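You operate a simulated robot arm through the tools that you are given. There is no shell and no other tool. Be economical: measure what you need, move in short steps, check, and stop when the job is done.

Carry out the task below with a simulated robot arm. There is one attempt and no reset: what you move stays moved.

TASK
Wax the middle of the press drawer so that it runs smoothly.
Fine: draw it out, use the round brush and the polish; brush back, drawer shut. Set down upright: yellow round brush. Where these are worked on the way, their far stop is far enough and under half their travel is too little: press drawer. A coat counts when it lies all over at full strength: go over it till it gets no stronger.

The check looks at the end state, three seconds after you hand in, the way a careful person would. Anything else that was tipped, shoved, dropped, spilled or broken makes it a failure.

THE ROBOT
A 7-joint arm with a two-finger parallel gripper, fixed in place. Base frame: the origin is at the foot of the arm, x ahead of it, y to its left, z up. Lengths are in mm, angles in degrees, forces in N, time in s.
With the tool pointing down near the work surface it reaches from about 200 to 680 mm from the base axis. Its first joint turns from -66.0 to 66.0 degrees. Payload 2.4 kg.
The tool frame sits at the grasp point between the pads (the TCP): z along the fingers, y along the line on which they close. The tips reach 30 mm beyond it. Largest opening 94 mm; finger width 28, thickness 10; the body of the gripper, 50 by 96 mm, starts 55 mm behind the TCP.
Orientation is that of the tool frame in the base frame, as a unit quaternion [x, y, z, w]. With the fingers straight down and closing along the base's y, the tool's x points along the base's -x, its y along +y and its z along -z.

THE INTERFACE
- The arm moves only by the tool arm_command. Its argument "rows" is text: rows parted by semicolons, each of 6 numbers parted by spaces: the shift along the tool's x, y, z in mm, then the turn, a rotation vector about the tool's x, y, z in degrees. In form: dx dy dz ax ay az; .... A call has 1 to 8 rows; each row shifts and turns the commanded pose from where the row before left it, along the tool's axes as they then stand. "grip" is the finger opening in mm, from 0 to 94, set as the call begins (left out, the last holds). Rows are played at 5 a second. More than 50 mm and 8.6 degrees between two rows, or a gripper value outside its range, and nothing of the call is played. Where a pose cannot be reached the arm comes as near as it can. A force on the tool above 50 N (or 10 N above the force at the start of the call, whichever is more), or a blocked arm, ends the call early, and 0.2 s more pass. Each finger travels about 153 mm/s and halts on what it meets, pressing with about 40 N; the grip force reading is that of the motor and also rises with nothing between the fingers. The clock runs only during rows and for 0.2 s after the last one: add rows that do not move to give the fingers time. The reply holds the time, the measured pose of the TCP, the force on the tool along the base axes, the opening and the grip force, in the units named above and with some noise, with the torque about the TCP (base axes, N m) and any sound that the robot's microphone picked up, and new pictures: "views" is both (left out), scene, wrist or none.
- Cameras (640 x 400 px; columns grow to the right, rows downward): "scene" is fixed at [44.3, 483.7, 1437.9]; the picture's right is [-0.65, -0.76, 0.00], its down [-0.48, 0.41, -0.78] and it looks along [0.59, -0.51, -0.63] (base axes); focal length 328 px, centre (320, 200). "wrist" rides on the gripper at [76, 14, -102] in the tool frame; the picture's right is [-0.18, 0.98, 0.00], its down [-0.75, -0.14, -0.64] and it looks along [-0.63, -0.12, 0.77] (tool axes); focal length 243 px, centre (320, 200).
- point_at(camera, pixels): for up to 12 pixels [column, row] of the newest picture of that camera ("zoom" is the newest enlarged one), the place [x, y, z] in the base frame of the surface seen there, good to about 2 mm. No time passes.
- close_up(camera, box): a new picture of the part [left, top, right, bottom] of that camera's present view, enlarged. No time passes.
- hand_in(): hands the job in; it is judged then, once.

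Keep the steps short. Do not move on a guess: measure, check each grasp and each placing, and mend mistakes. In all there are 80 turns and 200 pictures (those below and enlarged ones count). Leave the gripper open and the arm clear of the work at the hand-in unless told otherwise, and finish with a single line.

The tools are called after "Call:" by a JSON object that holds its "name" and its "arguments". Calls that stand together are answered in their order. arm_command: Moves the arm, as the interface text tells. Its arguments: {"type":"object","properties":{"rows":{"type":"string"},"grip":{"type":"number"},"views":{"type":"string","enum":["both","scene","wrist","none"]}},"required":["rows"]} The other tools are called the same way: point_at (camera, pixels) gives the place of the surface under pixels of a picture; close_up (camera, box) takes an enlarged picture of a part of a camera's view; hand_in () hands the job in.

At the start:

```text
time_s: 0.0
tcp_pos: [325.8, -14.1, 1163.4]
tcp_rot: [0.0, 1.0, 0.001, 0.0]
ft_force: [0.2, 0.3, -0.7]
ft_torque: [0.03, -0.03, 0.01]
grip_width: 94.0
finger_force: 0.0
```

scene: 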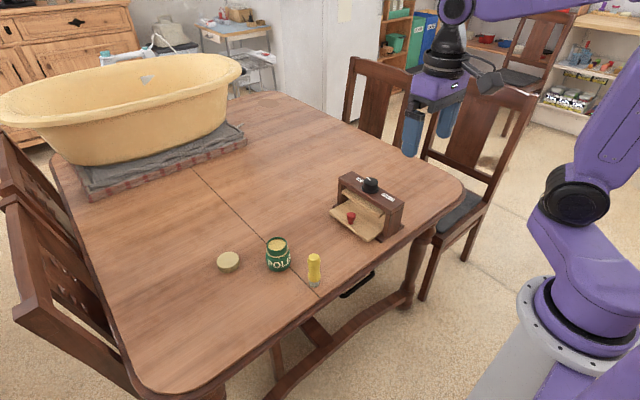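
wrist: 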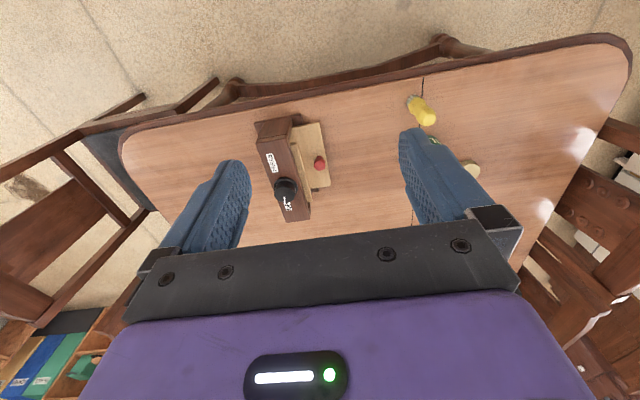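

I see a small press with a drawer (red knob) at about (365,205), a polish jar at (278,254), its lid at (228,262) and a yellow brush at (314,270). I'll enlarge these and measure them.

Call:
{"name": "close_up", "arguments": {"camera": "scene", "box": [310, 150, 430, 260]}}

Call:
{"name": "close_up", "arguments": {"camera": "scene", "box": [200, 220, 340, 310]}}

Call:
{"name": "close_up", "arguments": {"camera": "wrist", "box": [240, 100, 360, 230]}}

Call:
{"name": "point_at", "arguments": {"camera": "scene", "pixels": [[350, 217], [314, 257], [314, 270], [314, 284], [278, 240], [278, 262], [228, 262], [370, 183], [345, 190], [340, 180], [404, 200], [300, 300]]}}

```text
3.64 times, centred on (370, 205) of scene
```

zoom: 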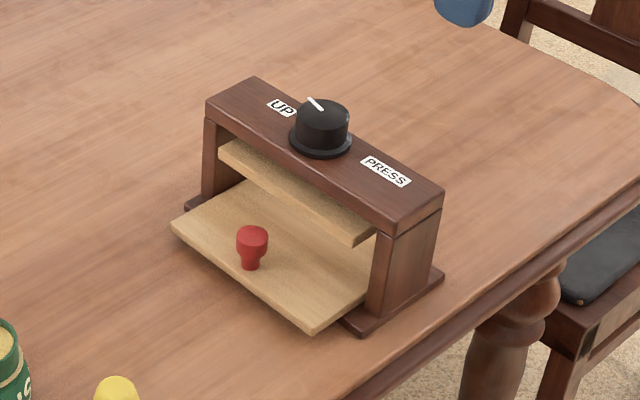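

```text
4.44 times, centred on (270, 265) of scene
```

zoom: 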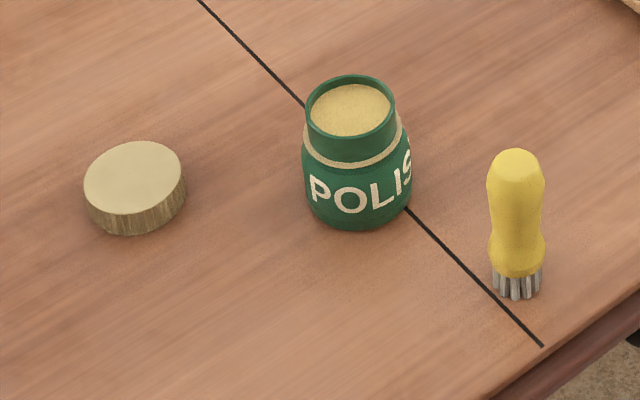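

```text
3.08 times, centred on (300, 165) of wrist
```

zoom: 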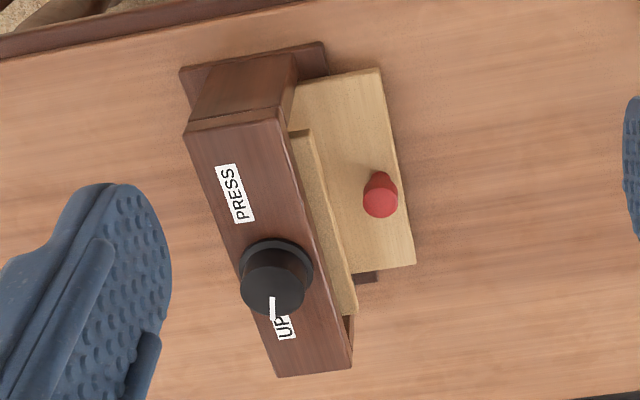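

```text
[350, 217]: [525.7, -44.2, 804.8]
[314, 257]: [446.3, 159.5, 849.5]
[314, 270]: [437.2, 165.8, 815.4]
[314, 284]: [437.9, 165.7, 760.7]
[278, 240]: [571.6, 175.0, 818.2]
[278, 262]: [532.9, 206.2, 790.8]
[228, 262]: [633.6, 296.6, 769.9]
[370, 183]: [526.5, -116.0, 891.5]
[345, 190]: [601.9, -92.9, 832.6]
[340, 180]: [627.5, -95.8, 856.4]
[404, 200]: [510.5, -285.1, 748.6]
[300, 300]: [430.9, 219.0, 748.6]
```

The dial is set to UP and the drawer board carries a red knob. I'll measure the press geometry from a fresh close-up.

Call:
{"name": "close_up", "arguments": {"camera": "scene", "box": [320, 160, 420, 250]}}

```text
4.44 times, centred on (370, 205) of scene
```

zoom: 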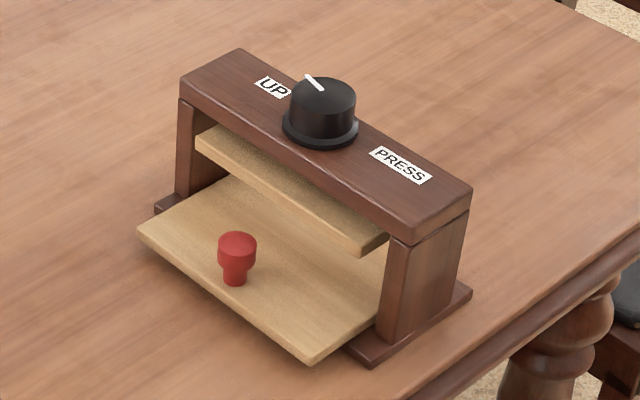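

Call:
{"name": "point_at", "arguments": {"camera": "zoom", "pixels": [[140, 237], [307, 355], [237, 242], [235, 280], [238, 52], [184, 96], [413, 238], [468, 192], [325, 95], [210, 135], [362, 248], [374, 332]]}}

Call:
{"name": "point_at", "arguments": {"camera": "zoom", "pixels": [[240, 185], [350, 265], [200, 260], [300, 320], [278, 200], [372, 360], [467, 295], [163, 210], [389, 240], [376, 310]]}}

```text
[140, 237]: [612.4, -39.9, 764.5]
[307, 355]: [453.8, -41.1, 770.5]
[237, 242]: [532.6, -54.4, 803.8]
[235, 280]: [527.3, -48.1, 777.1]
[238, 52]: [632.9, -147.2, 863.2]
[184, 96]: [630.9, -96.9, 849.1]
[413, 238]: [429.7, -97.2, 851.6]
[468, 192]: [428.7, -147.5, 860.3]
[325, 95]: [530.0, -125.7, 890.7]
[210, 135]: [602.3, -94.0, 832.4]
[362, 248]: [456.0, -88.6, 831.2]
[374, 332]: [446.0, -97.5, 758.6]
```

```text
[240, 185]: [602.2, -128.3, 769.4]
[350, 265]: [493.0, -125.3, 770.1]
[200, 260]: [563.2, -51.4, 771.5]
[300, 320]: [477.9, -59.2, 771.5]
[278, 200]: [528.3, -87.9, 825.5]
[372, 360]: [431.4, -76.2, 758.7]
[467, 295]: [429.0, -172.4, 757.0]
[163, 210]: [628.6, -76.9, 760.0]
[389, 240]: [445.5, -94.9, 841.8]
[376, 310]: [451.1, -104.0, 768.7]
```

The press is axis-aligned, and the drawer slides along +y with its knob at about (530, -52). Next I'll measure the brush and jar.

Call:
{"name": "close_up", "arguments": {"camera": "scene", "box": [255, 230, 335, 295]}}

```text
6.15 times, centred on (295, 262) of scene
```

zoom: 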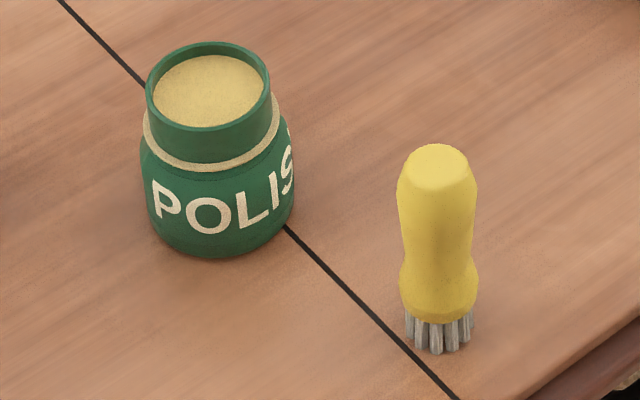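

Call:
{"name": "point_at", "arguments": {"camera": "zoom", "pixels": [[149, 85], [267, 80], [208, 44], [212, 128], [210, 95], [175, 95], [245, 90], [210, 65], [208, 112], [210, 250], [145, 160], [292, 190]]}}

Call:
{"name": "point_at", "arguments": {"camera": "zoom", "pixels": [[437, 150], [402, 180], [473, 180], [437, 185], [437, 235], [407, 240], [468, 240], [437, 290], [404, 300], [474, 300], [437, 345], [437, 330]]}}

```text
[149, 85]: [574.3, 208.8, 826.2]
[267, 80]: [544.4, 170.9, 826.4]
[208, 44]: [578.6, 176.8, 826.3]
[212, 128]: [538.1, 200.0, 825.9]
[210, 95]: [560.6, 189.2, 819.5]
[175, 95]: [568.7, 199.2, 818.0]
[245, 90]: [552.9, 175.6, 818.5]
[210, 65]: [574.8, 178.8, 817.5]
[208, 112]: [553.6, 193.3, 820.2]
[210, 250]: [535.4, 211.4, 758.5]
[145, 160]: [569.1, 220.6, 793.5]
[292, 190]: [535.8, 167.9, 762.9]
```

```text
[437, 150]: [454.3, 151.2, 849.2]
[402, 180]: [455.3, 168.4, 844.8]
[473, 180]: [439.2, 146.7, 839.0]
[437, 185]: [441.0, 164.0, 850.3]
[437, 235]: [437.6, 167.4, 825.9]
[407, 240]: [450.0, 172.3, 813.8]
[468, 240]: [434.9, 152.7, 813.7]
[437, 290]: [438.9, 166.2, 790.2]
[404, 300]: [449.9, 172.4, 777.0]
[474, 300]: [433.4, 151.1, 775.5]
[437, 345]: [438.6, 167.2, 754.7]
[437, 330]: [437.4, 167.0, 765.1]
```

The jar centre is about (559,189), with its rim at z 826 and wax at z 818. The brush axis is about (445,159), with its top at z 850. I'll turn the tool 90° so the fingers close along x, then go to above the knob.

Call:
{"name": "arm_command", "arguments": {"rows": "0 0 0 0 0 8.5;0 0 0 0 0 8.5;0 0 0 0 0 8.5;0 0 0 0 0 8.5;0 0 0 0 0 8.5;0 0 0 0 0 8.5;0 0 0 0 0 8.5;0 0 0 0 0 8.5", "views": "none"}}

Call:
{"name": "arm_command", "arguments": {"rows": "0 0 0 0 0 8.5;0 0 0 0 0 8.5;0 0 0 0 0 5;-8 40 20 0 0 0;-8 40 20 0 0 0;-8 40 20 0 0 0;-7 42 20 0 0 0;-7 42 20 0 0 0"}}

```text
time_s: 1.8
tcp_pos: [327.0, -14.1, 1164.1]
tcp_rot: [0.561, 0.828, 0.0, -0.001]
ft_force: [-0.1, 0.0, 0.3]
ft_torque: [0.0, -0.01, 0.02]
grip_width: 93.8
finger_force: 0.0
```

```text
time_s: 3.6
tcp_pos: [531.8, -52.9, 1063.0]
tcp_rot: [0.707, 0.707, 0.0, -0.001]
ft_force: [0.0, 0.3, 0.4]
ft_torque: [0.01, 0.02, 0.01]
grip_width: 94.1
finger_force: 0.0
```

scene: 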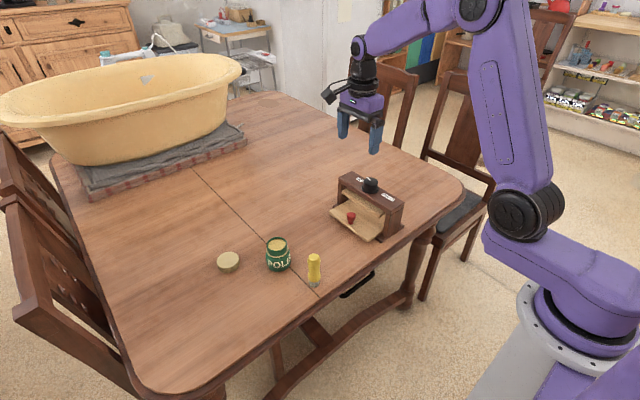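
wrist: 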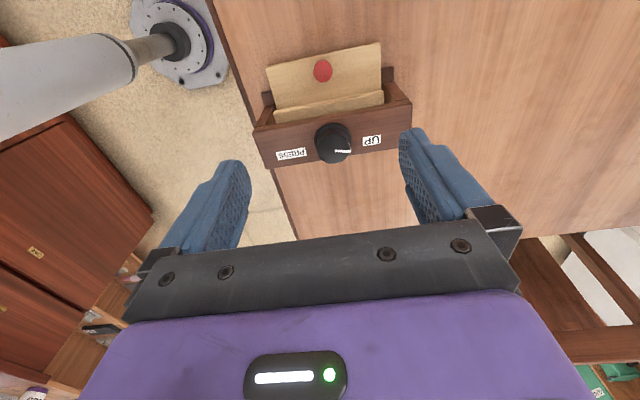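

The tool is now turned. I'll check the knob position through the wrist camera at (322,70).

Call:
{"name": "point_at", "arguments": {"camera": "wrist", "pixels": [[322, 70], [314, 70], [331, 70], [267, 68], [381, 45], [322, 62], [322, 79]]}}

Call:
{"name": "close_up", "arguments": {"camera": "wrist", "box": [240, 30, 420, 170]}}

```text
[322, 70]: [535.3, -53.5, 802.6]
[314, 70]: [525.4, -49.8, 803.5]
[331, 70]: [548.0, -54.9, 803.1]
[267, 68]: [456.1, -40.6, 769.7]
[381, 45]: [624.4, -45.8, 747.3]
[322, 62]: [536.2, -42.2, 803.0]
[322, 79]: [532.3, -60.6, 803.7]
```

```text
2.86 times, centred on (330, 100) of wrist
```

zoom: 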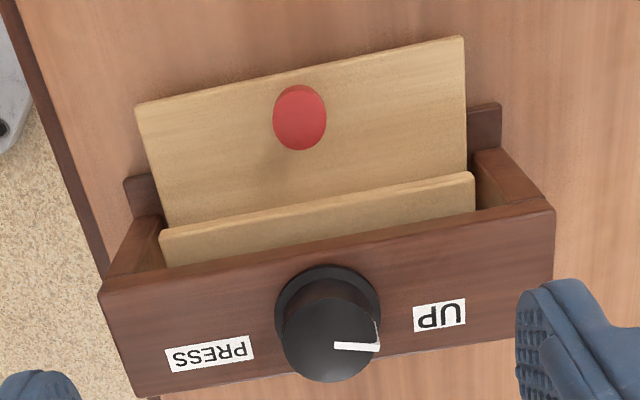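

The knob centre is about (534,-53) with its top at z 803. I'm going down to TCP z ≈ 806 with the fingers open; the press stays 20 mm clear.

Call:
{"name": "arm_command", "arguments": {"rows": "0 2 45 0 0 0;0 0 45 0 0 0;0 0 45 0 0 0;0 0 45 0 0 0;0 0 40 0 0 0;0 0 25 0 0 0;0 0 10 0 0 0;0 0 0 0 0 0"}}

```text
time_s: 5.4
tcp_pos: [533.0, -52.6, 809.3]
tcp_rot: [0.707, 0.707, 0.0, 0.0]
ft_force: [0.8, 0.4, -1.1]
ft_torque: [0.01, 0.02, 0.01]
grip_width: 94.0
finger_force: 0.0
```

scene: 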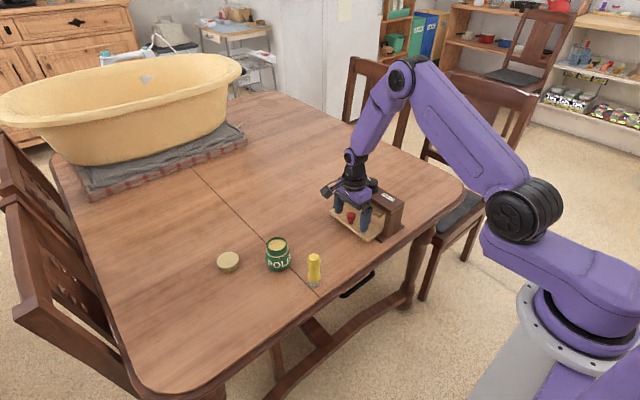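
wrist: 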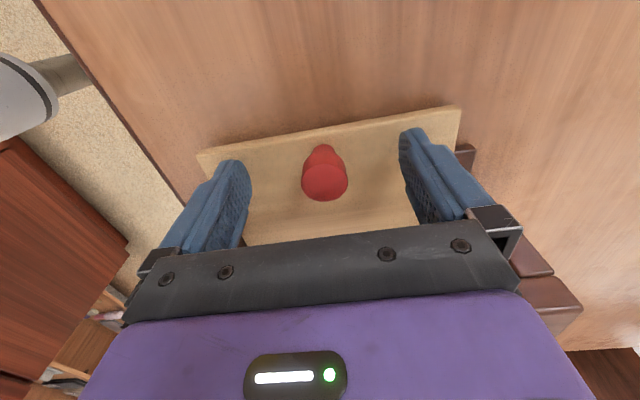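

The knob is centred between the fingers. I'll lower 4 mm and close.

Call:
{"name": "arm_command", "arguments": {"rows": "0 0 4 0 0 0;0 0 0 0 0 0", "views": "none"}}

Call:
{"name": "arm_command", "arguments": {"rows": "0 0 0 0 0 0;0 0 0 0 0 0;0 0 0 0 0 0", "grip": 10, "views": "wrist"}}

```text
time_s: 6.0
tcp_pos: [532.6, -52.4, 804.9]
tcp_rot: [0.708, 0.706, 0.0, 0.001]
ft_force: [-0.4, -0.1, 0.2]
ft_torque: [0.0, 0.01, -0.01]
grip_width: 93.9
finger_force: 0.0
```

```text
time_s: 6.8
tcp_pos: [533.9, -51.7, 805.1]
tcp_rot: [0.706, 0.708, 0.001, 0.001]
ft_force: [7.5, -0.5, 0.4]
ft_torque: [-0.26, 0.42, 0.23]
grip_width: 25.6
finger_force: 39.5
```

wrist: 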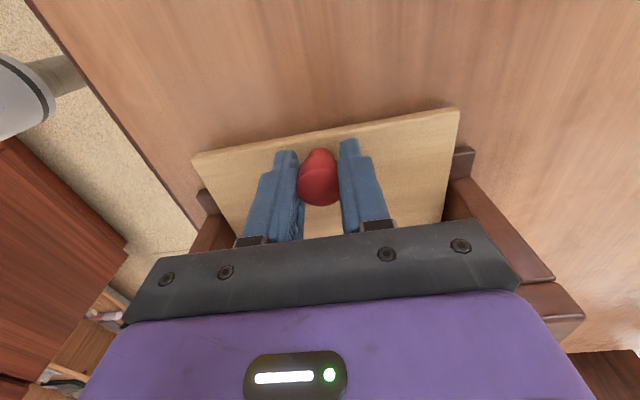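

The knob is held at 25.6 mm. I'll pull along +y (tool x) in small steps.

Call:
{"name": "arm_command", "arguments": {"rows": "10 0 0 0 0 0;10 0 0 0 0 0;10 0 0 0 0 0;10 0 0 0 0 0", "views": "both"}}

```text
time_s: 7.8
tcp_pos: [533.5, -10.9, 806.2]
tcp_rot: [0.708, 0.707, -0.001, -0.001]
ft_force: [0.5, -0.6, -0.3]
ft_torque: [0.19, -0.68, -0.18]
grip_width: 25.5
finger_force: 40.3
```

scene: 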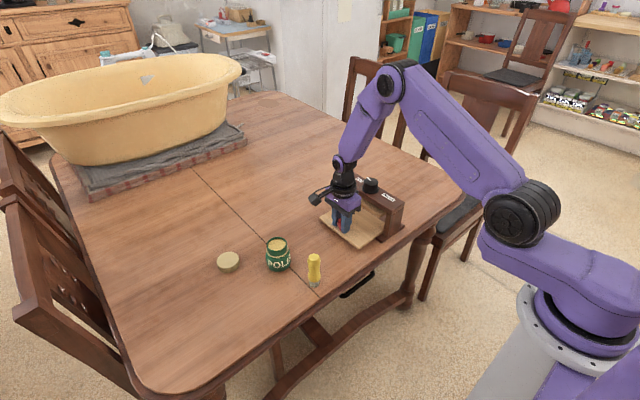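
wrist: 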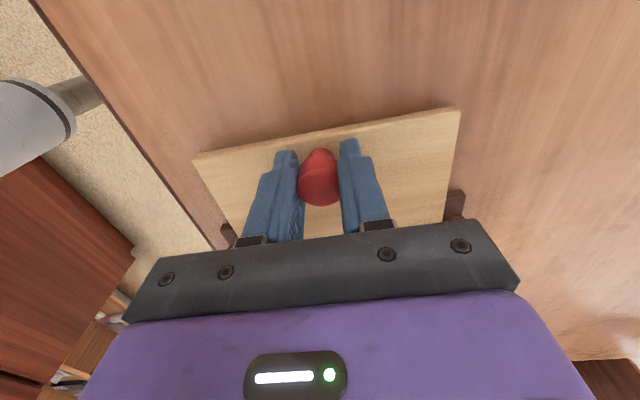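

The drawer came 41 mm freely. I'll continue towards the stop.

Call:
{"name": "arm_command", "arguments": {"rows": "10 0 0 0 0 0;10 0 0 0 0 0;10 0 0 0 0 0;10 0 0 0 0 0", "views": "none"}}

Call:
{"name": "arm_command", "arguments": {"rows": "8 0 0 0 0 0;8 0 0 0 0 0;8 0 0 0 0 0", "views": "scene"}}

```text
time_s: 8.8
tcp_pos: [533.7, 28.2, 804.0]
tcp_rot: [0.708, 0.707, 0.0, 0.001]
ft_force: [-1.3, 0.2, 0.2]
ft_torque: [1.01, -0.42, -0.05]
grip_width: 25.2
finger_force: 40.5
```

```text
time_s: 9.6
tcp_pos: [532.2, 53.8, 806.6]
tcp_rot: [0.706, 0.708, -0.001, 0.001]
ft_force: [0.7, -0.4, 0.1]
ft_torque: [0.08, 0.59, 0.02]
grip_width: 25.3
finger_force: 40.1
```

scene: 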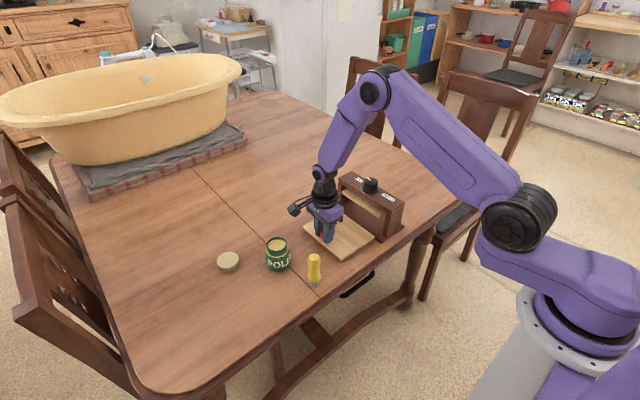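

It has come 106 mm and is still free. I'll look before going on.

Call:
{"name": "close_up", "arguments": {"camera": "scene", "box": [280, 160, 420, 270]}}

```text
3.64 times, centred on (350, 215) of scene
```

zoom: 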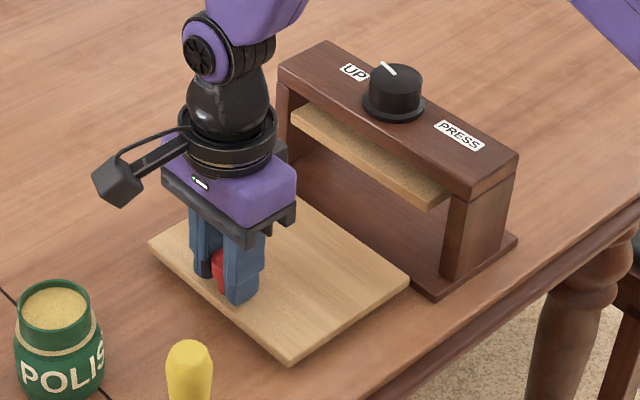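

The board's back edge is now in front of the press. I'll measure it.

Call:
{"name": "point_at", "arguments": {"camera": "zoom", "pixels": [[150, 245], [288, 358], [408, 275], [310, 200], [300, 250], [340, 280], [290, 320], [390, 230], [360, 205]]}}

```text
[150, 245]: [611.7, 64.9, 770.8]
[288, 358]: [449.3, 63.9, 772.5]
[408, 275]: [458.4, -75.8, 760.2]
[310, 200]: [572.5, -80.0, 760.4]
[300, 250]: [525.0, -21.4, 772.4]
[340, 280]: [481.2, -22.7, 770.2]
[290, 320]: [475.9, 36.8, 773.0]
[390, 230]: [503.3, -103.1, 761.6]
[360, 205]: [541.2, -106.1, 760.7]
```

The board's rear edge is level with the base's front. I'll pull a few mm more, gently, to feel for a stop.

Call:
{"name": "arm_command", "arguments": {"rows": "4 0 0 0 0 0;4 0 0 0 0 0;4 0 0 0 0 0", "views": "none"}}

```text
time_s: 10.4
tcp_pos: [532.2, 63.7, 805.9]
tcp_rot: [0.708, 0.707, 0.0, 0.001]
ft_force: [1.0, -6.1, -0.5]
ft_torque: [-0.22, 0.18, -0.11]
grip_width: 25.3
finger_force: 40.3
```

There is now -6 N along y, which suggests a stop. I'll check with 4 mm more.

Call:
{"name": "arm_command", "arguments": {"rows": "4 0 0 0 0 0;0 0 0 0 0 0", "views": "none"}}

```text
time_s: 11.0
tcp_pos: [533.0, 68.3, 805.7]
tcp_rot: [0.707, 0.707, 0.0, 0.0]
ft_force: [0.2, -4.8, -0.3]
ft_torque: [-0.45, 0.38, 0.01]
grip_width: 25.4
finger_force: 40.1
```

It moved on at about 5 N. I'll look to see whether the board moved or the knob slipped in the grip.

Call:
{"name": "arm_command", "arguments": {"rows": "0 0 0 0 0 0", "views": "both"}}

Call:
{"name": "point_at", "arguments": {"camera": "scene", "pixels": [[304, 227], [341, 257], [340, 253], [365, 236]]}}

Call:
{"name": "close_up", "arguments": {"camera": "scene", "box": [280, 180, 400, 270]}}

```text
time_s: 11.4
tcp_pos: [532.0, 68.0, 805.9]
tcp_rot: [0.707, 0.707, 0.0, 0.0]
ft_force: [-1.0, -2.8, -0.1]
ft_torque: [-0.26, -0.26, -0.02]
grip_width: 25.2
finger_force: 40.4
```

scene: 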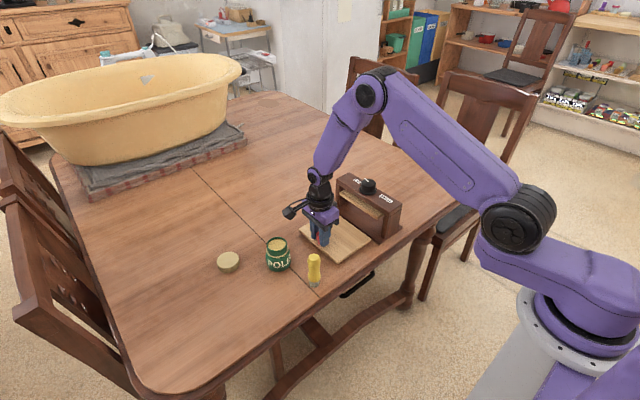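
wrist: 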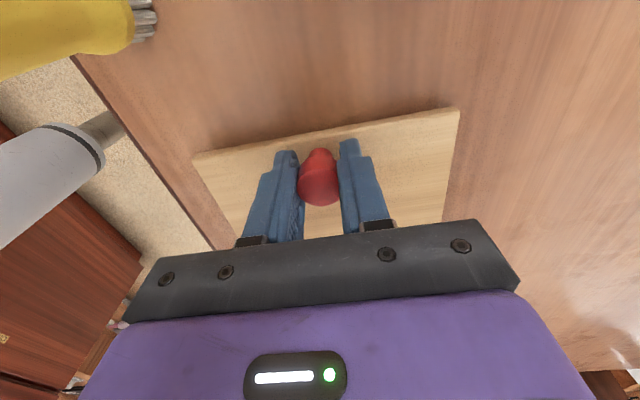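

```text
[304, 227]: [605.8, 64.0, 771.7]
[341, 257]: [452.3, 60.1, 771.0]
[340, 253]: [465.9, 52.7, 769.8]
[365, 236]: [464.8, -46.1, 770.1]
```

```text
4.44 times, centred on (340, 225) of scene
```

zoom: 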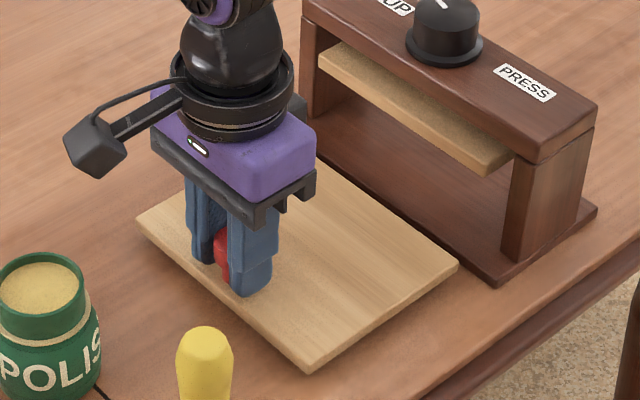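

Call:
{"name": "point_at", "arguments": {"camera": "zoom", "pixels": [[137, 221], [308, 370], [455, 266], [330, 168], [440, 262], [320, 180], [300, 330], [470, 272], [400, 300], [340, 355]]}}

```text
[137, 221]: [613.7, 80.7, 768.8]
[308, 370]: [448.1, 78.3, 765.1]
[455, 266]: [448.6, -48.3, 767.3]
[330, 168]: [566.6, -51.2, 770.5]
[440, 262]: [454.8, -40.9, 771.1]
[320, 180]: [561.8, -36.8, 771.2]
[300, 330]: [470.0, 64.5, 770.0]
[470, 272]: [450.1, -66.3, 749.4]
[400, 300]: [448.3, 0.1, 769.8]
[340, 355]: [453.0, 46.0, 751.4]
```

The board is out 120 mm and its rear is past the base. I'll test whether it is on a guide by lowering 3 mm and reading the force.

Call:
{"name": "arm_command", "arguments": {"rows": "0 0 3 0 0 0;0 0 0 0 0 0", "views": "none"}}

```text
time_s: 12.0
tcp_pos: [532.8, 67.5, 802.8]
tcp_rot: [0.706, 0.708, 0.001, 0.0]
ft_force: [-4.9, 1.5, 14.5]
ft_torque: [-1.2, 0.63, 0.13]
grip_width: 25.3
finger_force: 40.3
```

The board resists with 14.5 N, so it is guided. I'll go back up 3 mm and open the fingers just 20 mm wider.

Call:
{"name": "arm_command", "arguments": {"rows": "0 0 -3 0 0 0;0 0 0 0 0 0", "views": "none"}}

Call:
{"name": "arm_command", "arguments": {"rows": "0 0 0 0 0 0;0 0 0 0 0 0;0 0 0 0 0 0", "grip": 60, "views": "both"}}

```text
time_s: 12.6
tcp_pos: [533.3, 67.3, 805.9]
tcp_rot: [0.707, 0.707, 0.001, -0.001]
ft_force: [3.0, 0.7, 0.3]
ft_torque: [1.14, 0.45, -0.23]
grip_width: 25.5
finger_force: 39.8
```

```text
time_s: 13.4
tcp_pos: [532.1, 67.6, 804.5]
tcp_rot: [0.707, 0.707, 0.0, 0.0]
ft_force: [1.1, 0.2, -1.4]
ft_torque: [0.0, 0.03, -0.01]
grip_width: 59.8
finger_force: 0.1
```

scene: 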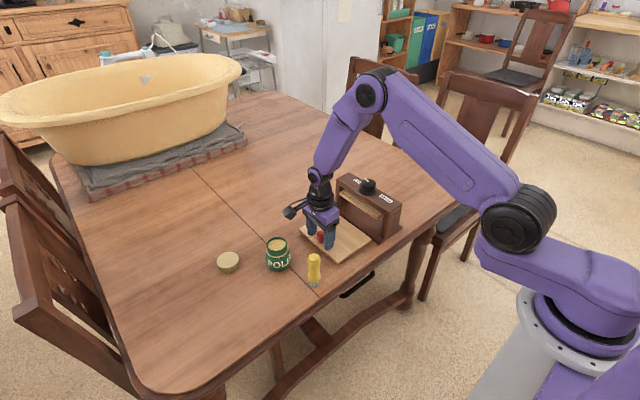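
wrist: 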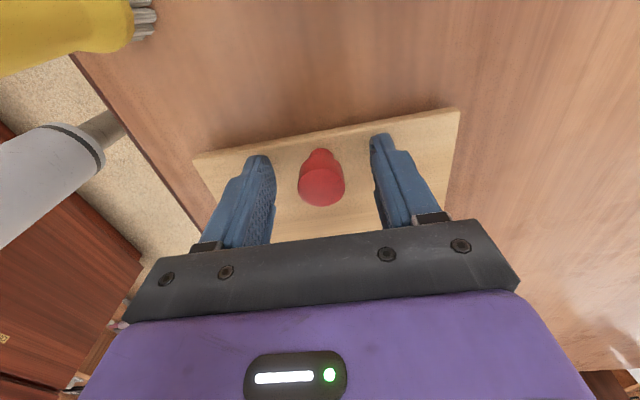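

The drawer stays out. I'll lift clear and move above the brush.

Call:
{"name": "arm_command", "arguments": {"rows": "0 0 -30 0 0 0;0 0 -45 0 0 0;0 0 -45 0 0 0;0 0 -45 0 0 0;30 -30 0 0 0 0;30 -30 0 0 0 0;32 -28 0 0 0 0;0 0 0 0 0 0", "grip": 94}}

```text
time_s: 15.2
tcp_pos: [443.4, 160.8, 969.8]
tcp_rot: [0.707, 0.707, 0.0, 0.0]
ft_force: [0.5, -0.1, 0.3]
ft_torque: [-0.01, -0.02, -0.05]
grip_width: 94.1
finger_force: 0.1
```

scene: 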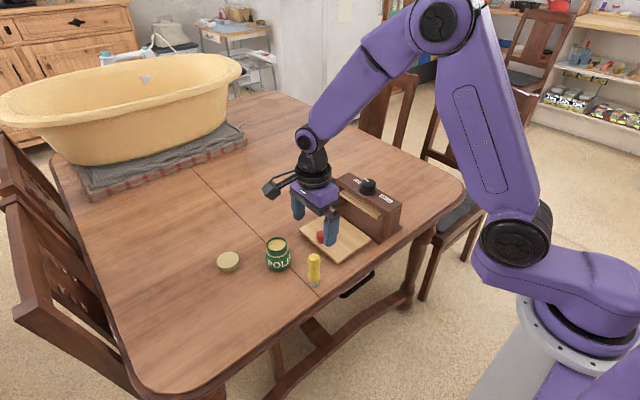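
wrist: 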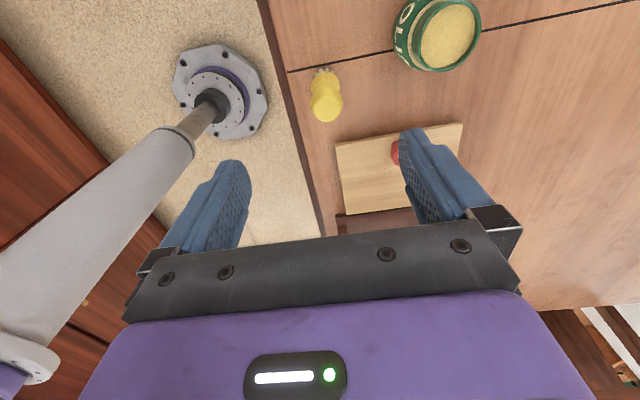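

Call:
{"name": "close_up", "arguments": {"camera": "wrist", "box": [280, 0, 500, 140]}}

Call:
{"name": "point_at", "arguments": {"camera": "wrist", "pixels": [[327, 111], [315, 108], [341, 108], [327, 98], [327, 119], [480, 22], [405, 40], [445, 0], [437, 72], [447, 35]]}}

```text
2.86 times, centred on (390, 70) of wrist
```

zoom: 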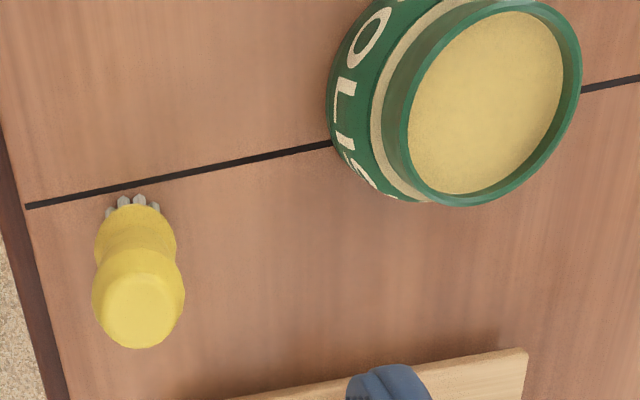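

```text
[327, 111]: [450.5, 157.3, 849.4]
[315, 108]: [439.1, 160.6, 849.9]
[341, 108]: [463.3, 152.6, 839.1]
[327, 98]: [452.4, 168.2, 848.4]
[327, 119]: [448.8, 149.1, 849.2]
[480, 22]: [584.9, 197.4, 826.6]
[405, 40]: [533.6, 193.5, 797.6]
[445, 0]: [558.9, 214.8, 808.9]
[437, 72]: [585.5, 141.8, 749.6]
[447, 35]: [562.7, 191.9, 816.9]
```

The brush axis is about (449,158). I'll align and descend with open fingers to TCP z ≈ 821.

Call:
{"name": "arm_command", "arguments": {"rows": "-2 6 20 0 0 0;0 0 40 0 0 0;0 0 40 0 0 0;0 0 30 0 0 0;0 0 19 0 0 0;0 0 0 0 0 0"}}

```text
time_s: 16.6
tcp_pos: [450.7, 157.9, 819.2]
tcp_rot: [0.707, 0.707, 0.0, 0.0]
ft_force: [-0.1, 0.4, -0.1]
ft_torque: [-0.01, 0.05, 0.0]
grip_width: 94.2
finger_force: 0.1
```

scene: 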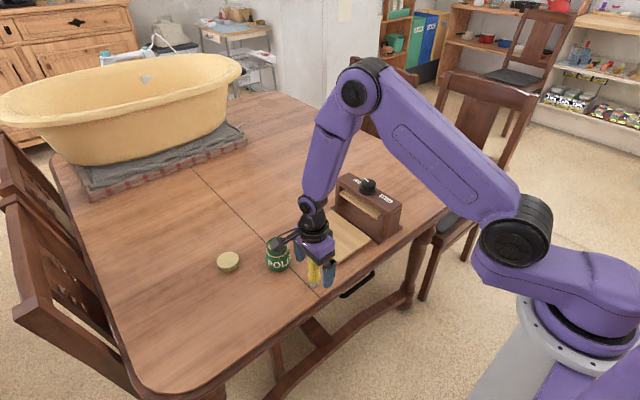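
wrist: 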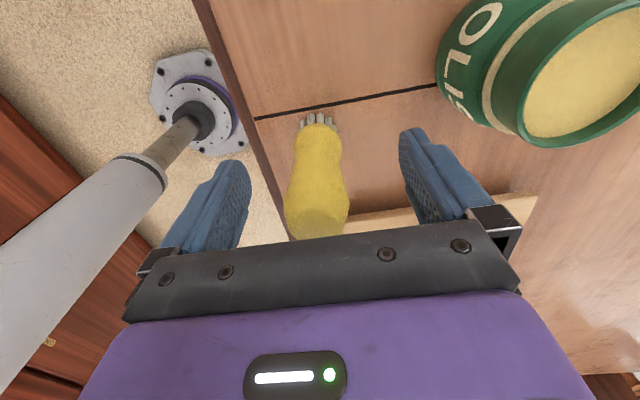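

The brush sits between the fingers. I'll close to 36 mm first to check centring.

Call:
{"name": "arm_command", "arguments": {"rows": "0 0 0 0 0 0;0 0 0 0 0 0", "grip": 38, "views": "wrist"}}

Call:
{"name": "close_up", "arguments": {"camera": "wrist", "box": [220, 90, 420, 250]}}

Call:
{"name": "point_at", "arguments": {"camera": "wrist", "pixels": [[318, 215], [300, 200], [340, 200], [318, 180], [318, 150], [318, 119]]}}

```text
time_s: 17.2
tcp_pos: [452.1, 157.3, 819.5]
tcp_rot: [0.707, 0.707, 0.001, 0.0]
ft_force: [-0.3, 0.8, 0.7]
ft_torque: [-0.01, 0.02, 0.01]
grip_width: 37.8
finger_force: 0.1
```

wrist: 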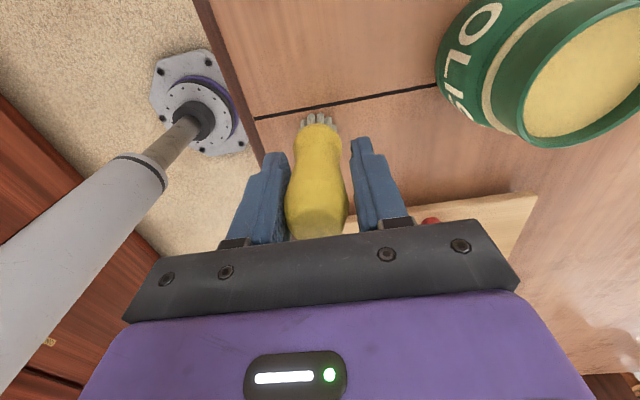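

```text
2.50 times, centred on (320, 170) of wrist
```

zoom: 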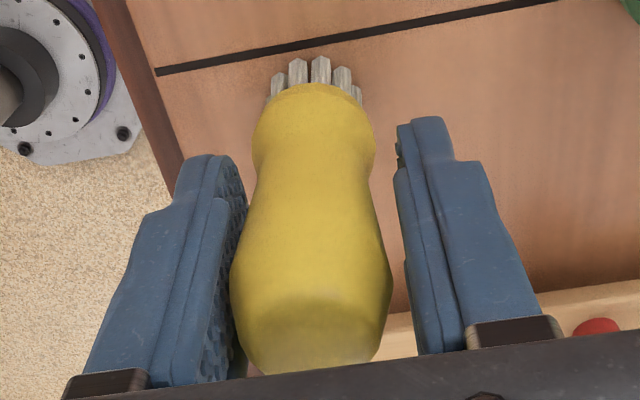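

```text
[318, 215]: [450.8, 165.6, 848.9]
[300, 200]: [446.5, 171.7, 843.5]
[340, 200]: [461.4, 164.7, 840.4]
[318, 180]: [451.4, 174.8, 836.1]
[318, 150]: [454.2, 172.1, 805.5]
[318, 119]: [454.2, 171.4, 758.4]
```

The brush is a touch to the left. I'll shift -2 mm in x and +1 mm in y, then close.

Call:
{"name": "arm_command", "arguments": {"rows": "1 -2.5 1 0 0 0;0 0 0 0 0 0", "views": "none"}}

Call:
{"name": "arm_command", "arguments": {"rows": "0 0 0 0 0 0;0 0 0 0 0 0;0 0 0 0 0 0", "grip": 8, "views": "wrist"}}

```text
time_s: 17.8
tcp_pos: [448.5, 159.2, 819.7]
tcp_rot: [0.707, 0.707, -0.001, 0.0]
ft_force: [0.4, -0.6, 0.4]
ft_torque: [0.02, -0.03, 0.0]
grip_width: 38.3
finger_force: 0.0
```

```text
time_s: 18.6
tcp_pos: [448.1, 159.5, 819.5]
tcp_rot: [0.708, 0.707, 0.0, 0.001]
ft_force: [1.0, -0.1, 0.9]
ft_torque: [0.02, -0.04, -0.03]
grip_width: 29.1
finger_force: 39.9
```

wrist: 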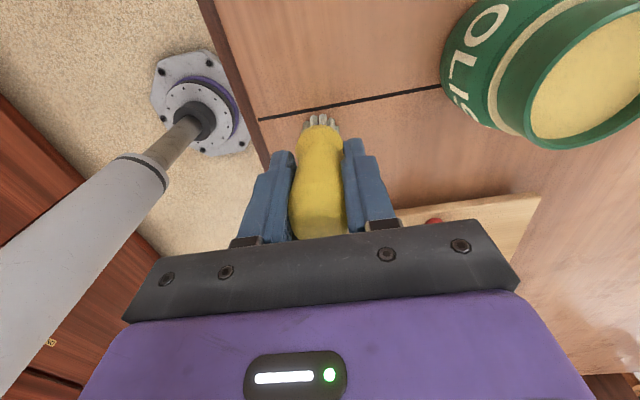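

The brush is held at 29 mm. Its bristle end is about 71 mm below the TCP. I'll lift 110 mm and check.

Call:
{"name": "arm_command", "arguments": {"rows": "0 0 -20 0 0 0;0 0 -30 0 0 0;0 0 -30 0 0 0;0 0 -30 0 0 0;0 0 0 0 0 0", "views": "both"}}

Call:
{"name": "close_up", "arguments": {"camera": "scene", "box": [250, 180, 350, 280]}}

```text
time_s: 19.8
tcp_pos: [449.5, 158.9, 930.1]
tcp_rot: [0.707, 0.707, -0.001, 0.001]
ft_force: [0.0, 0.5, -1.4]
ft_torque: [-0.03, -0.01, -0.03]
grip_width: 29.0
finger_force: 40.0
```

scene: 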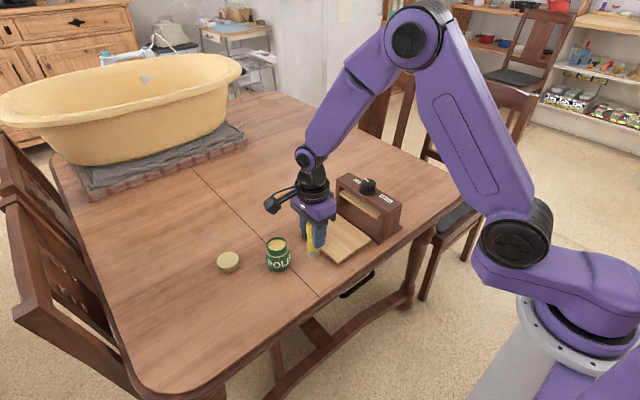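
wrist: 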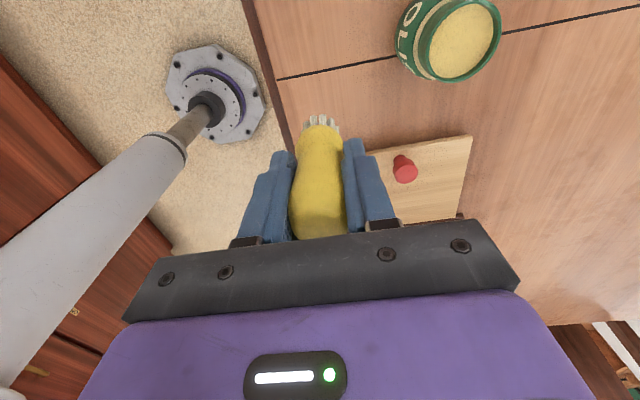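

```text
4.00 times, centred on (300, 230) of scene
```

zoom: 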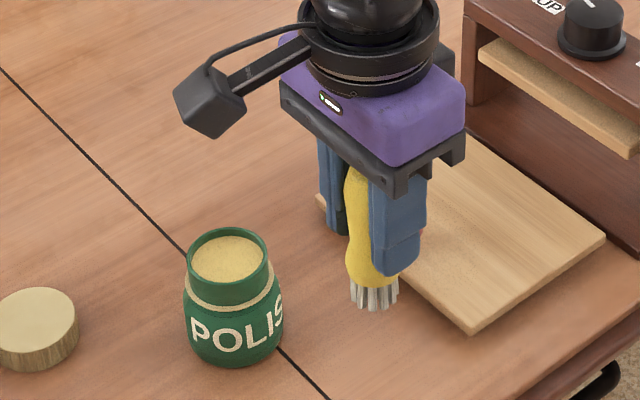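

The brush is upright in the grip. I'll refine the jar rim centre from the wrist view.

Call:
{"name": "close_up", "arguments": {"camera": "wrist", "box": [380, 0, 520, 90]}}

```text
4.44 times, centred on (450, 45) of wrist
```

zoom: 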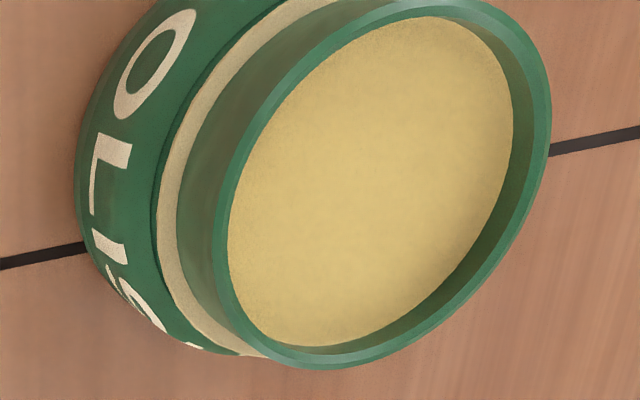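

Call:
{"name": "point_at", "arguments": {"camera": "zoom", "pixels": [[222, 220], [541, 120], [310, 363], [440, 8], [260, 120], [490, 250], [370, 190], [300, 200], [440, 170], [350, 280], [410, 80]]}}

```text
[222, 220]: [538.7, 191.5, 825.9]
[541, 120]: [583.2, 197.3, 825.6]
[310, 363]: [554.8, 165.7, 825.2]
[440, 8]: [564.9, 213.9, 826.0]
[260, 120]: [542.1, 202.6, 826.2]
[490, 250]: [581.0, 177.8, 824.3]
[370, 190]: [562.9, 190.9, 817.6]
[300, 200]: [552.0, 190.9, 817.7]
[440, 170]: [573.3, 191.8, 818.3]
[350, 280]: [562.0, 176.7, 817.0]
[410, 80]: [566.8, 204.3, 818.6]
```

The jar centre is about (561.5, 189.5) with inner radius about 22. I'm moving over it at the present height.

Call:
{"name": "arm_command", "arguments": {"rows": "10 37 0 0 0 0;10 37 0 0 0 0;10.5 38 0 0 0 0;0 0 0 0 0 0", "views": "both"}}

Call:
{"name": "close_up", "arguments": {"camera": "scene", "box": [230, 190, 330, 280]}}

Call:
{"name": "close_up", "arguments": {"camera": "wrist", "box": [240, 50, 400, 150]}}

```text
time_s: 20.8
tcp_pos: [561.9, 190.1, 928.4]
tcp_rot: [0.707, 0.707, 0.0, 0.0]
ft_force: [0.1, 0.0, 0.0]
ft_torque: [-0.01, 0.04, 0.0]
grip_width: 29.2
finger_force: 39.6
```

scene: 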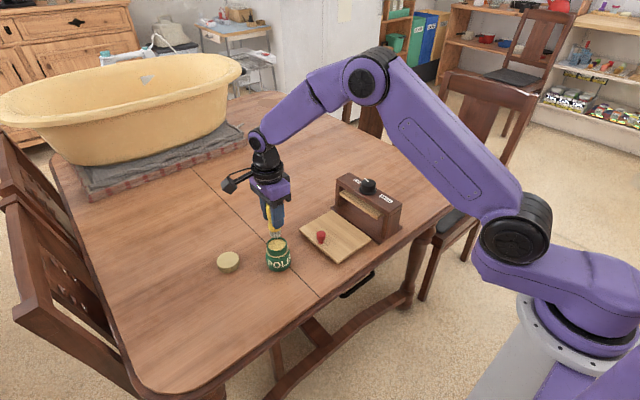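
wrist: 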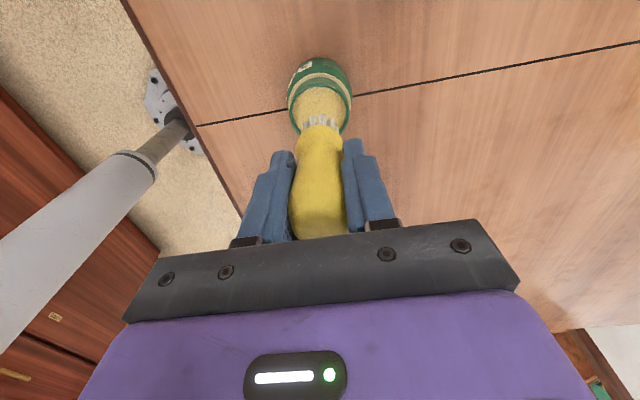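

```text
4.44 times, centred on (280, 235) of scene
```

zoom: 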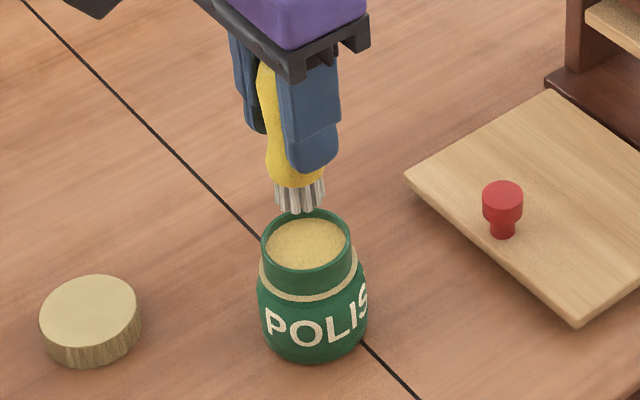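

```text
4.00 times, centred on (320, 100) of wrist
```

zoom: 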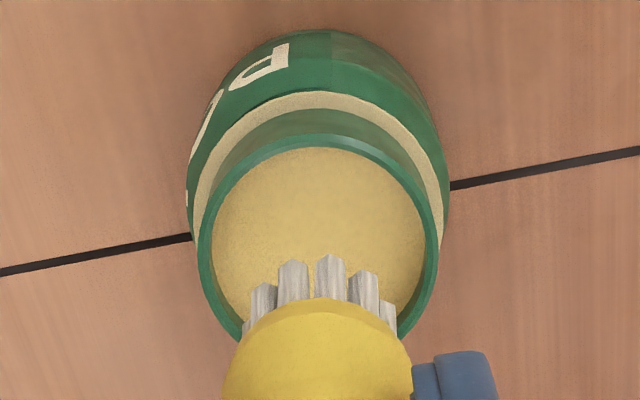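

It is well aligned over the jar. The bristles are about 40 mm above the wax, so I'll lower 38 mm and then feel in small steps.

Call:
{"name": "arm_command", "arguments": {"rows": "0 0 15 0 0 0;0 0 15 0 0 0;0 0 8 0 0 0;0 0 2 0 0 0;0 0 0 0 0 0", "views": "wrist"}}

Call:
{"name": "arm_command", "arguments": {"rows": "0 0 1.5 0 0 0;0 0 0 0 0 0", "views": "none"}}

```text
time_s: 22.0
tcp_pos: [559.8, 190.7, 889.8]
tcp_rot: [0.707, 0.707, 0.001, -0.001]
ft_force: [0.5, -0.2, -1.6]
ft_torque: [0.0, -0.03, -0.01]
grip_width: 29.4
finger_force: 40.2
```

wrist: 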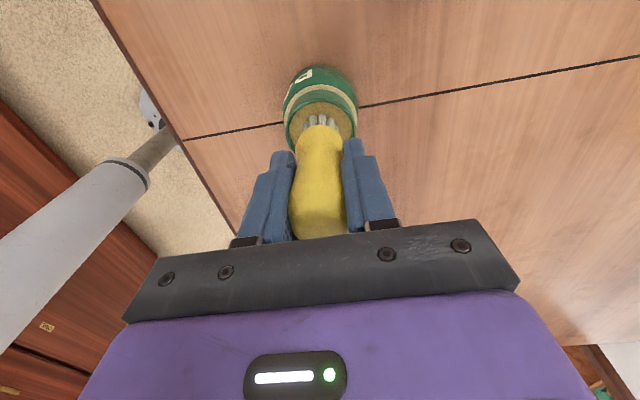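

```text
time_s: 22.6
tcp_pos: [560.6, 189.3, 889.6]
tcp_rot: [0.707, 0.707, 0.0, 0.0]
ft_force: [-1.8, -1.2, 6.7]
ft_torque: [-0.04, 0.1, -0.03]
grip_width: 29.0
finger_force: 39.9
```

Contact at 6.7 N. I'll press slightly more, twist a little about the brush's own axis to load it, then lift and look.

Call:
{"name": "arm_command", "arguments": {"rows": "0 0 0.7 0 0 0;0 0 0 0 0 6;0 0 0 0 0 -6;0 0 0 0 0 -6;0 0 0 0 0 6;0 0 0 0 0 0", "views": "none"}}

Call:
{"name": "arm_command", "arguments": {"rows": "0 0 -10 0 0 0;0 0 -20 0 0 0;0 0 -20 0 0 0;0 0 0 0 0 0", "views": "wrist"}}

Call:
{"name": "close_up", "arguments": {"camera": "scene", "box": [230, 190, 330, 280]}}

Call:
{"name": "close_up", "arguments": {"camera": "wrist", "box": [240, 50, 400, 150]}}

```text
time_s: 24.0
tcp_pos: [561.6, 189.8, 887.7]
tcp_rot: [0.707, 0.707, 0.0, 0.001]
ft_force: [0.2, 2.1, 20.7]
ft_torque: [0.06, -0.04, 0.0]
grip_width: 29.2
finger_force: 40.1
```

```text
time_s: 25.0
tcp_pos: [560.1, 190.1, 938.3]
tcp_rot: [0.707, 0.707, 0.0, -0.001]
ft_force: [0.1, -0.2, -1.7]
ft_torque: [0.02, 0.04, 0.02]
grip_width: 29.1
finger_force: 39.7
```

wrist: 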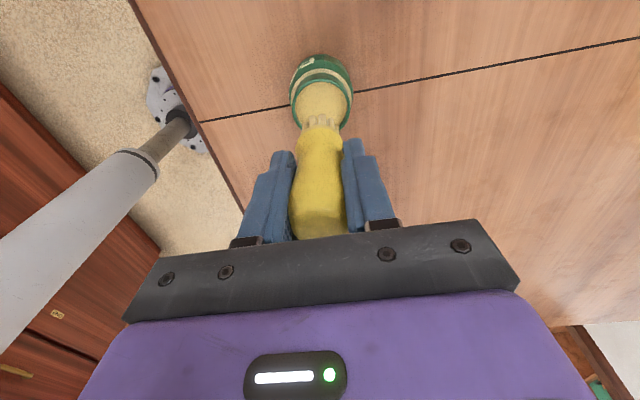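

```text
4.44 times, centred on (280, 235) of scene
```

zoom: 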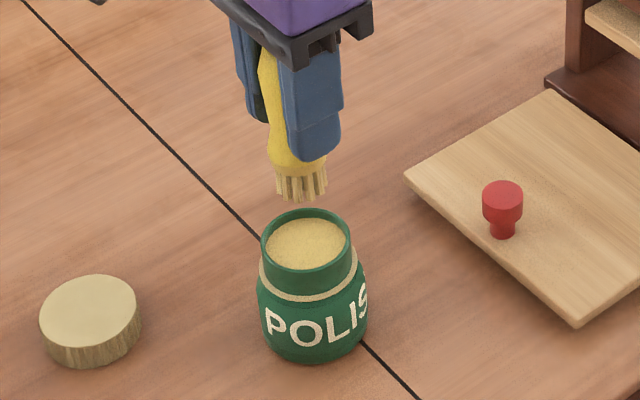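

```text
4.00 times, centred on (320, 100) of wrist
```

zoom: 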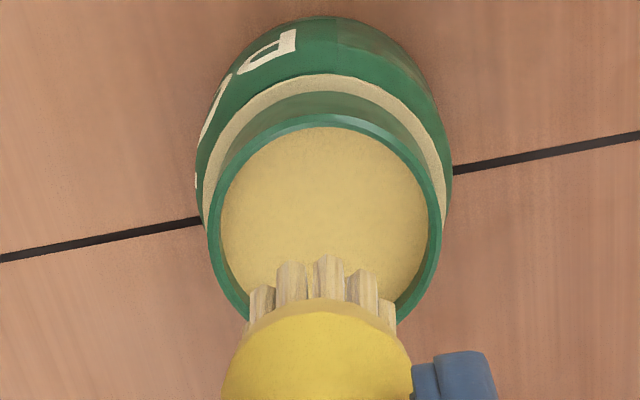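

The bristles are now coated and the jar hasn't moved. I'll look for a marked patch on the drawer board.

Call:
{"name": "close_up", "arguments": {"camera": "scene", "box": [295, 200, 385, 265]}}

```text
6.15 times, centred on (340, 232) of scene
```

zoom: 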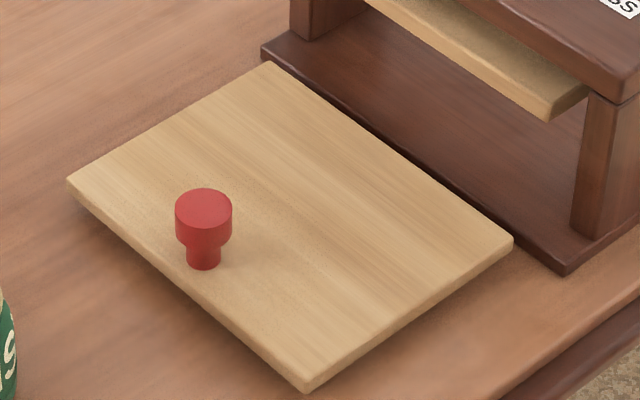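

Call:
{"name": "point_at", "arguments": {"camera": "zoom", "pixels": [[72, 184], [304, 382], [508, 240], [268, 68], [205, 203], [290, 225], [400, 200], [270, 130], [200, 150], [340, 300]]}}

```text
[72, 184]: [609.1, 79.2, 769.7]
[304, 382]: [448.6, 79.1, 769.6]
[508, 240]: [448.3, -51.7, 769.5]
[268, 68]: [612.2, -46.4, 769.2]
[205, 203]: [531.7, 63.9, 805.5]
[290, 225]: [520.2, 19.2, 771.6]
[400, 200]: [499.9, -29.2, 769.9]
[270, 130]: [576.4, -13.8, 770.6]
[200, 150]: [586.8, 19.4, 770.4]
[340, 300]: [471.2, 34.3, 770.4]
```

There are no markings. The board spans x 450–612, y -50–80, so its middle is (531, 15) at z ≈ 770.5. Contact is expected at TCP z ≈ 841. I'm moving above it and lowering to 846.

Call:
{"name": "arm_command", "arguments": {"rows": "-44 -7 0 0 0 0;-44 -7 0 0 0 0;-44 -8 0 0 0 0;-43 -8 0 0 0 0;0 0 35 0 0 0;0 0 35 0 0 0;0 0 22 0 0 0;0 0 0 0 0 0", "views": "both"}}

Call:
{"name": "close_up", "arguments": {"camera": "scene", "box": [290, 190, 390, 265]}}

```text
time_s: 26.8
tcp_pos: [530.7, 12.0, 845.9]
tcp_rot: [0.707, 0.707, 0.0, 0.0]
ft_force: [0.8, -0.5, -0.8]
ft_torque: [-0.01, -0.01, -0.01]
grip_width: 28.8
finger_force: 40.8
```

scene: 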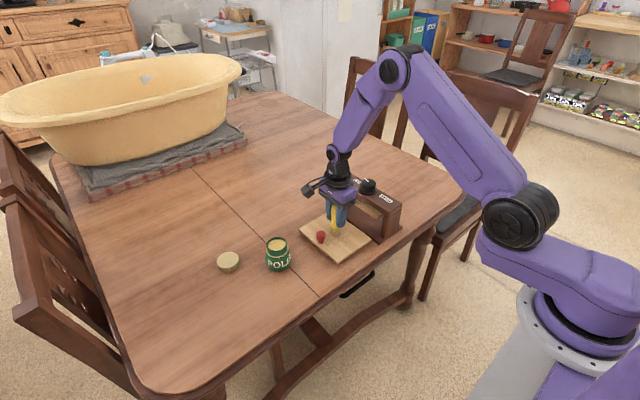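
wrist: 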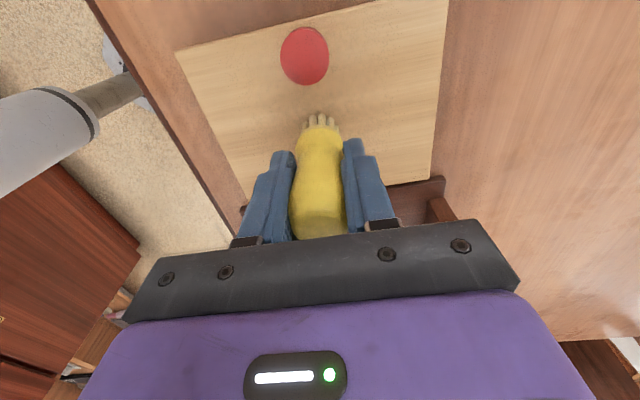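

```text
5.33 times, centred on (340, 228) of scene
```

zoom: 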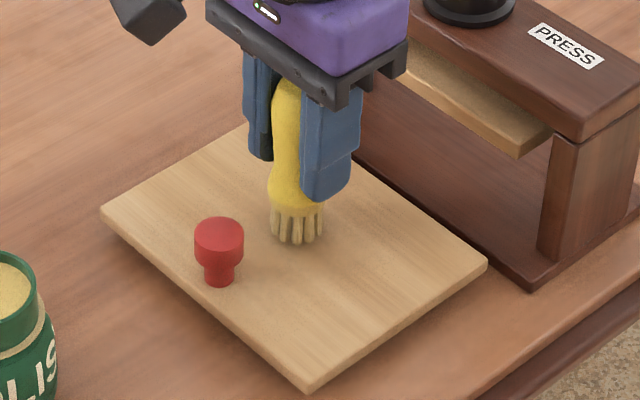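

The drawer slides very easily along y, so I'll brush only in x strokes. I'm lowering to light contact now.

Call:
{"name": "arm_command", "arguments": {"rows": "0 0 4 0 0 0;0 0 1 0 0 0;0 0 0 0 0 0", "views": "none"}}

Call:
{"name": "arm_command", "arguments": {"rows": "0 0 1 0 0 0;0 0 0 0 0 0", "views": "none"}}

```text
time_s: 27.6
tcp_pos: [531.4, 13.1, 840.7]
tcp_rot: [0.707, 0.707, 0.0, 0.0]
ft_force: [-0.1, 0.1, -1.3]
ft_torque: [-0.02, 0.02, 0.01]
grip_width: 28.9
finger_force: 40.3
```

```text
time_s: 28.2
tcp_pos: [531.2, 12.9, 840.7]
tcp_rot: [0.707, 0.708, 0.001, 0.0]
ft_force: [-0.1, -1.1, 5.9]
ft_torque: [-0.05, 0.02, -0.01]
grip_width: 29.0
finger_force: 39.7
```

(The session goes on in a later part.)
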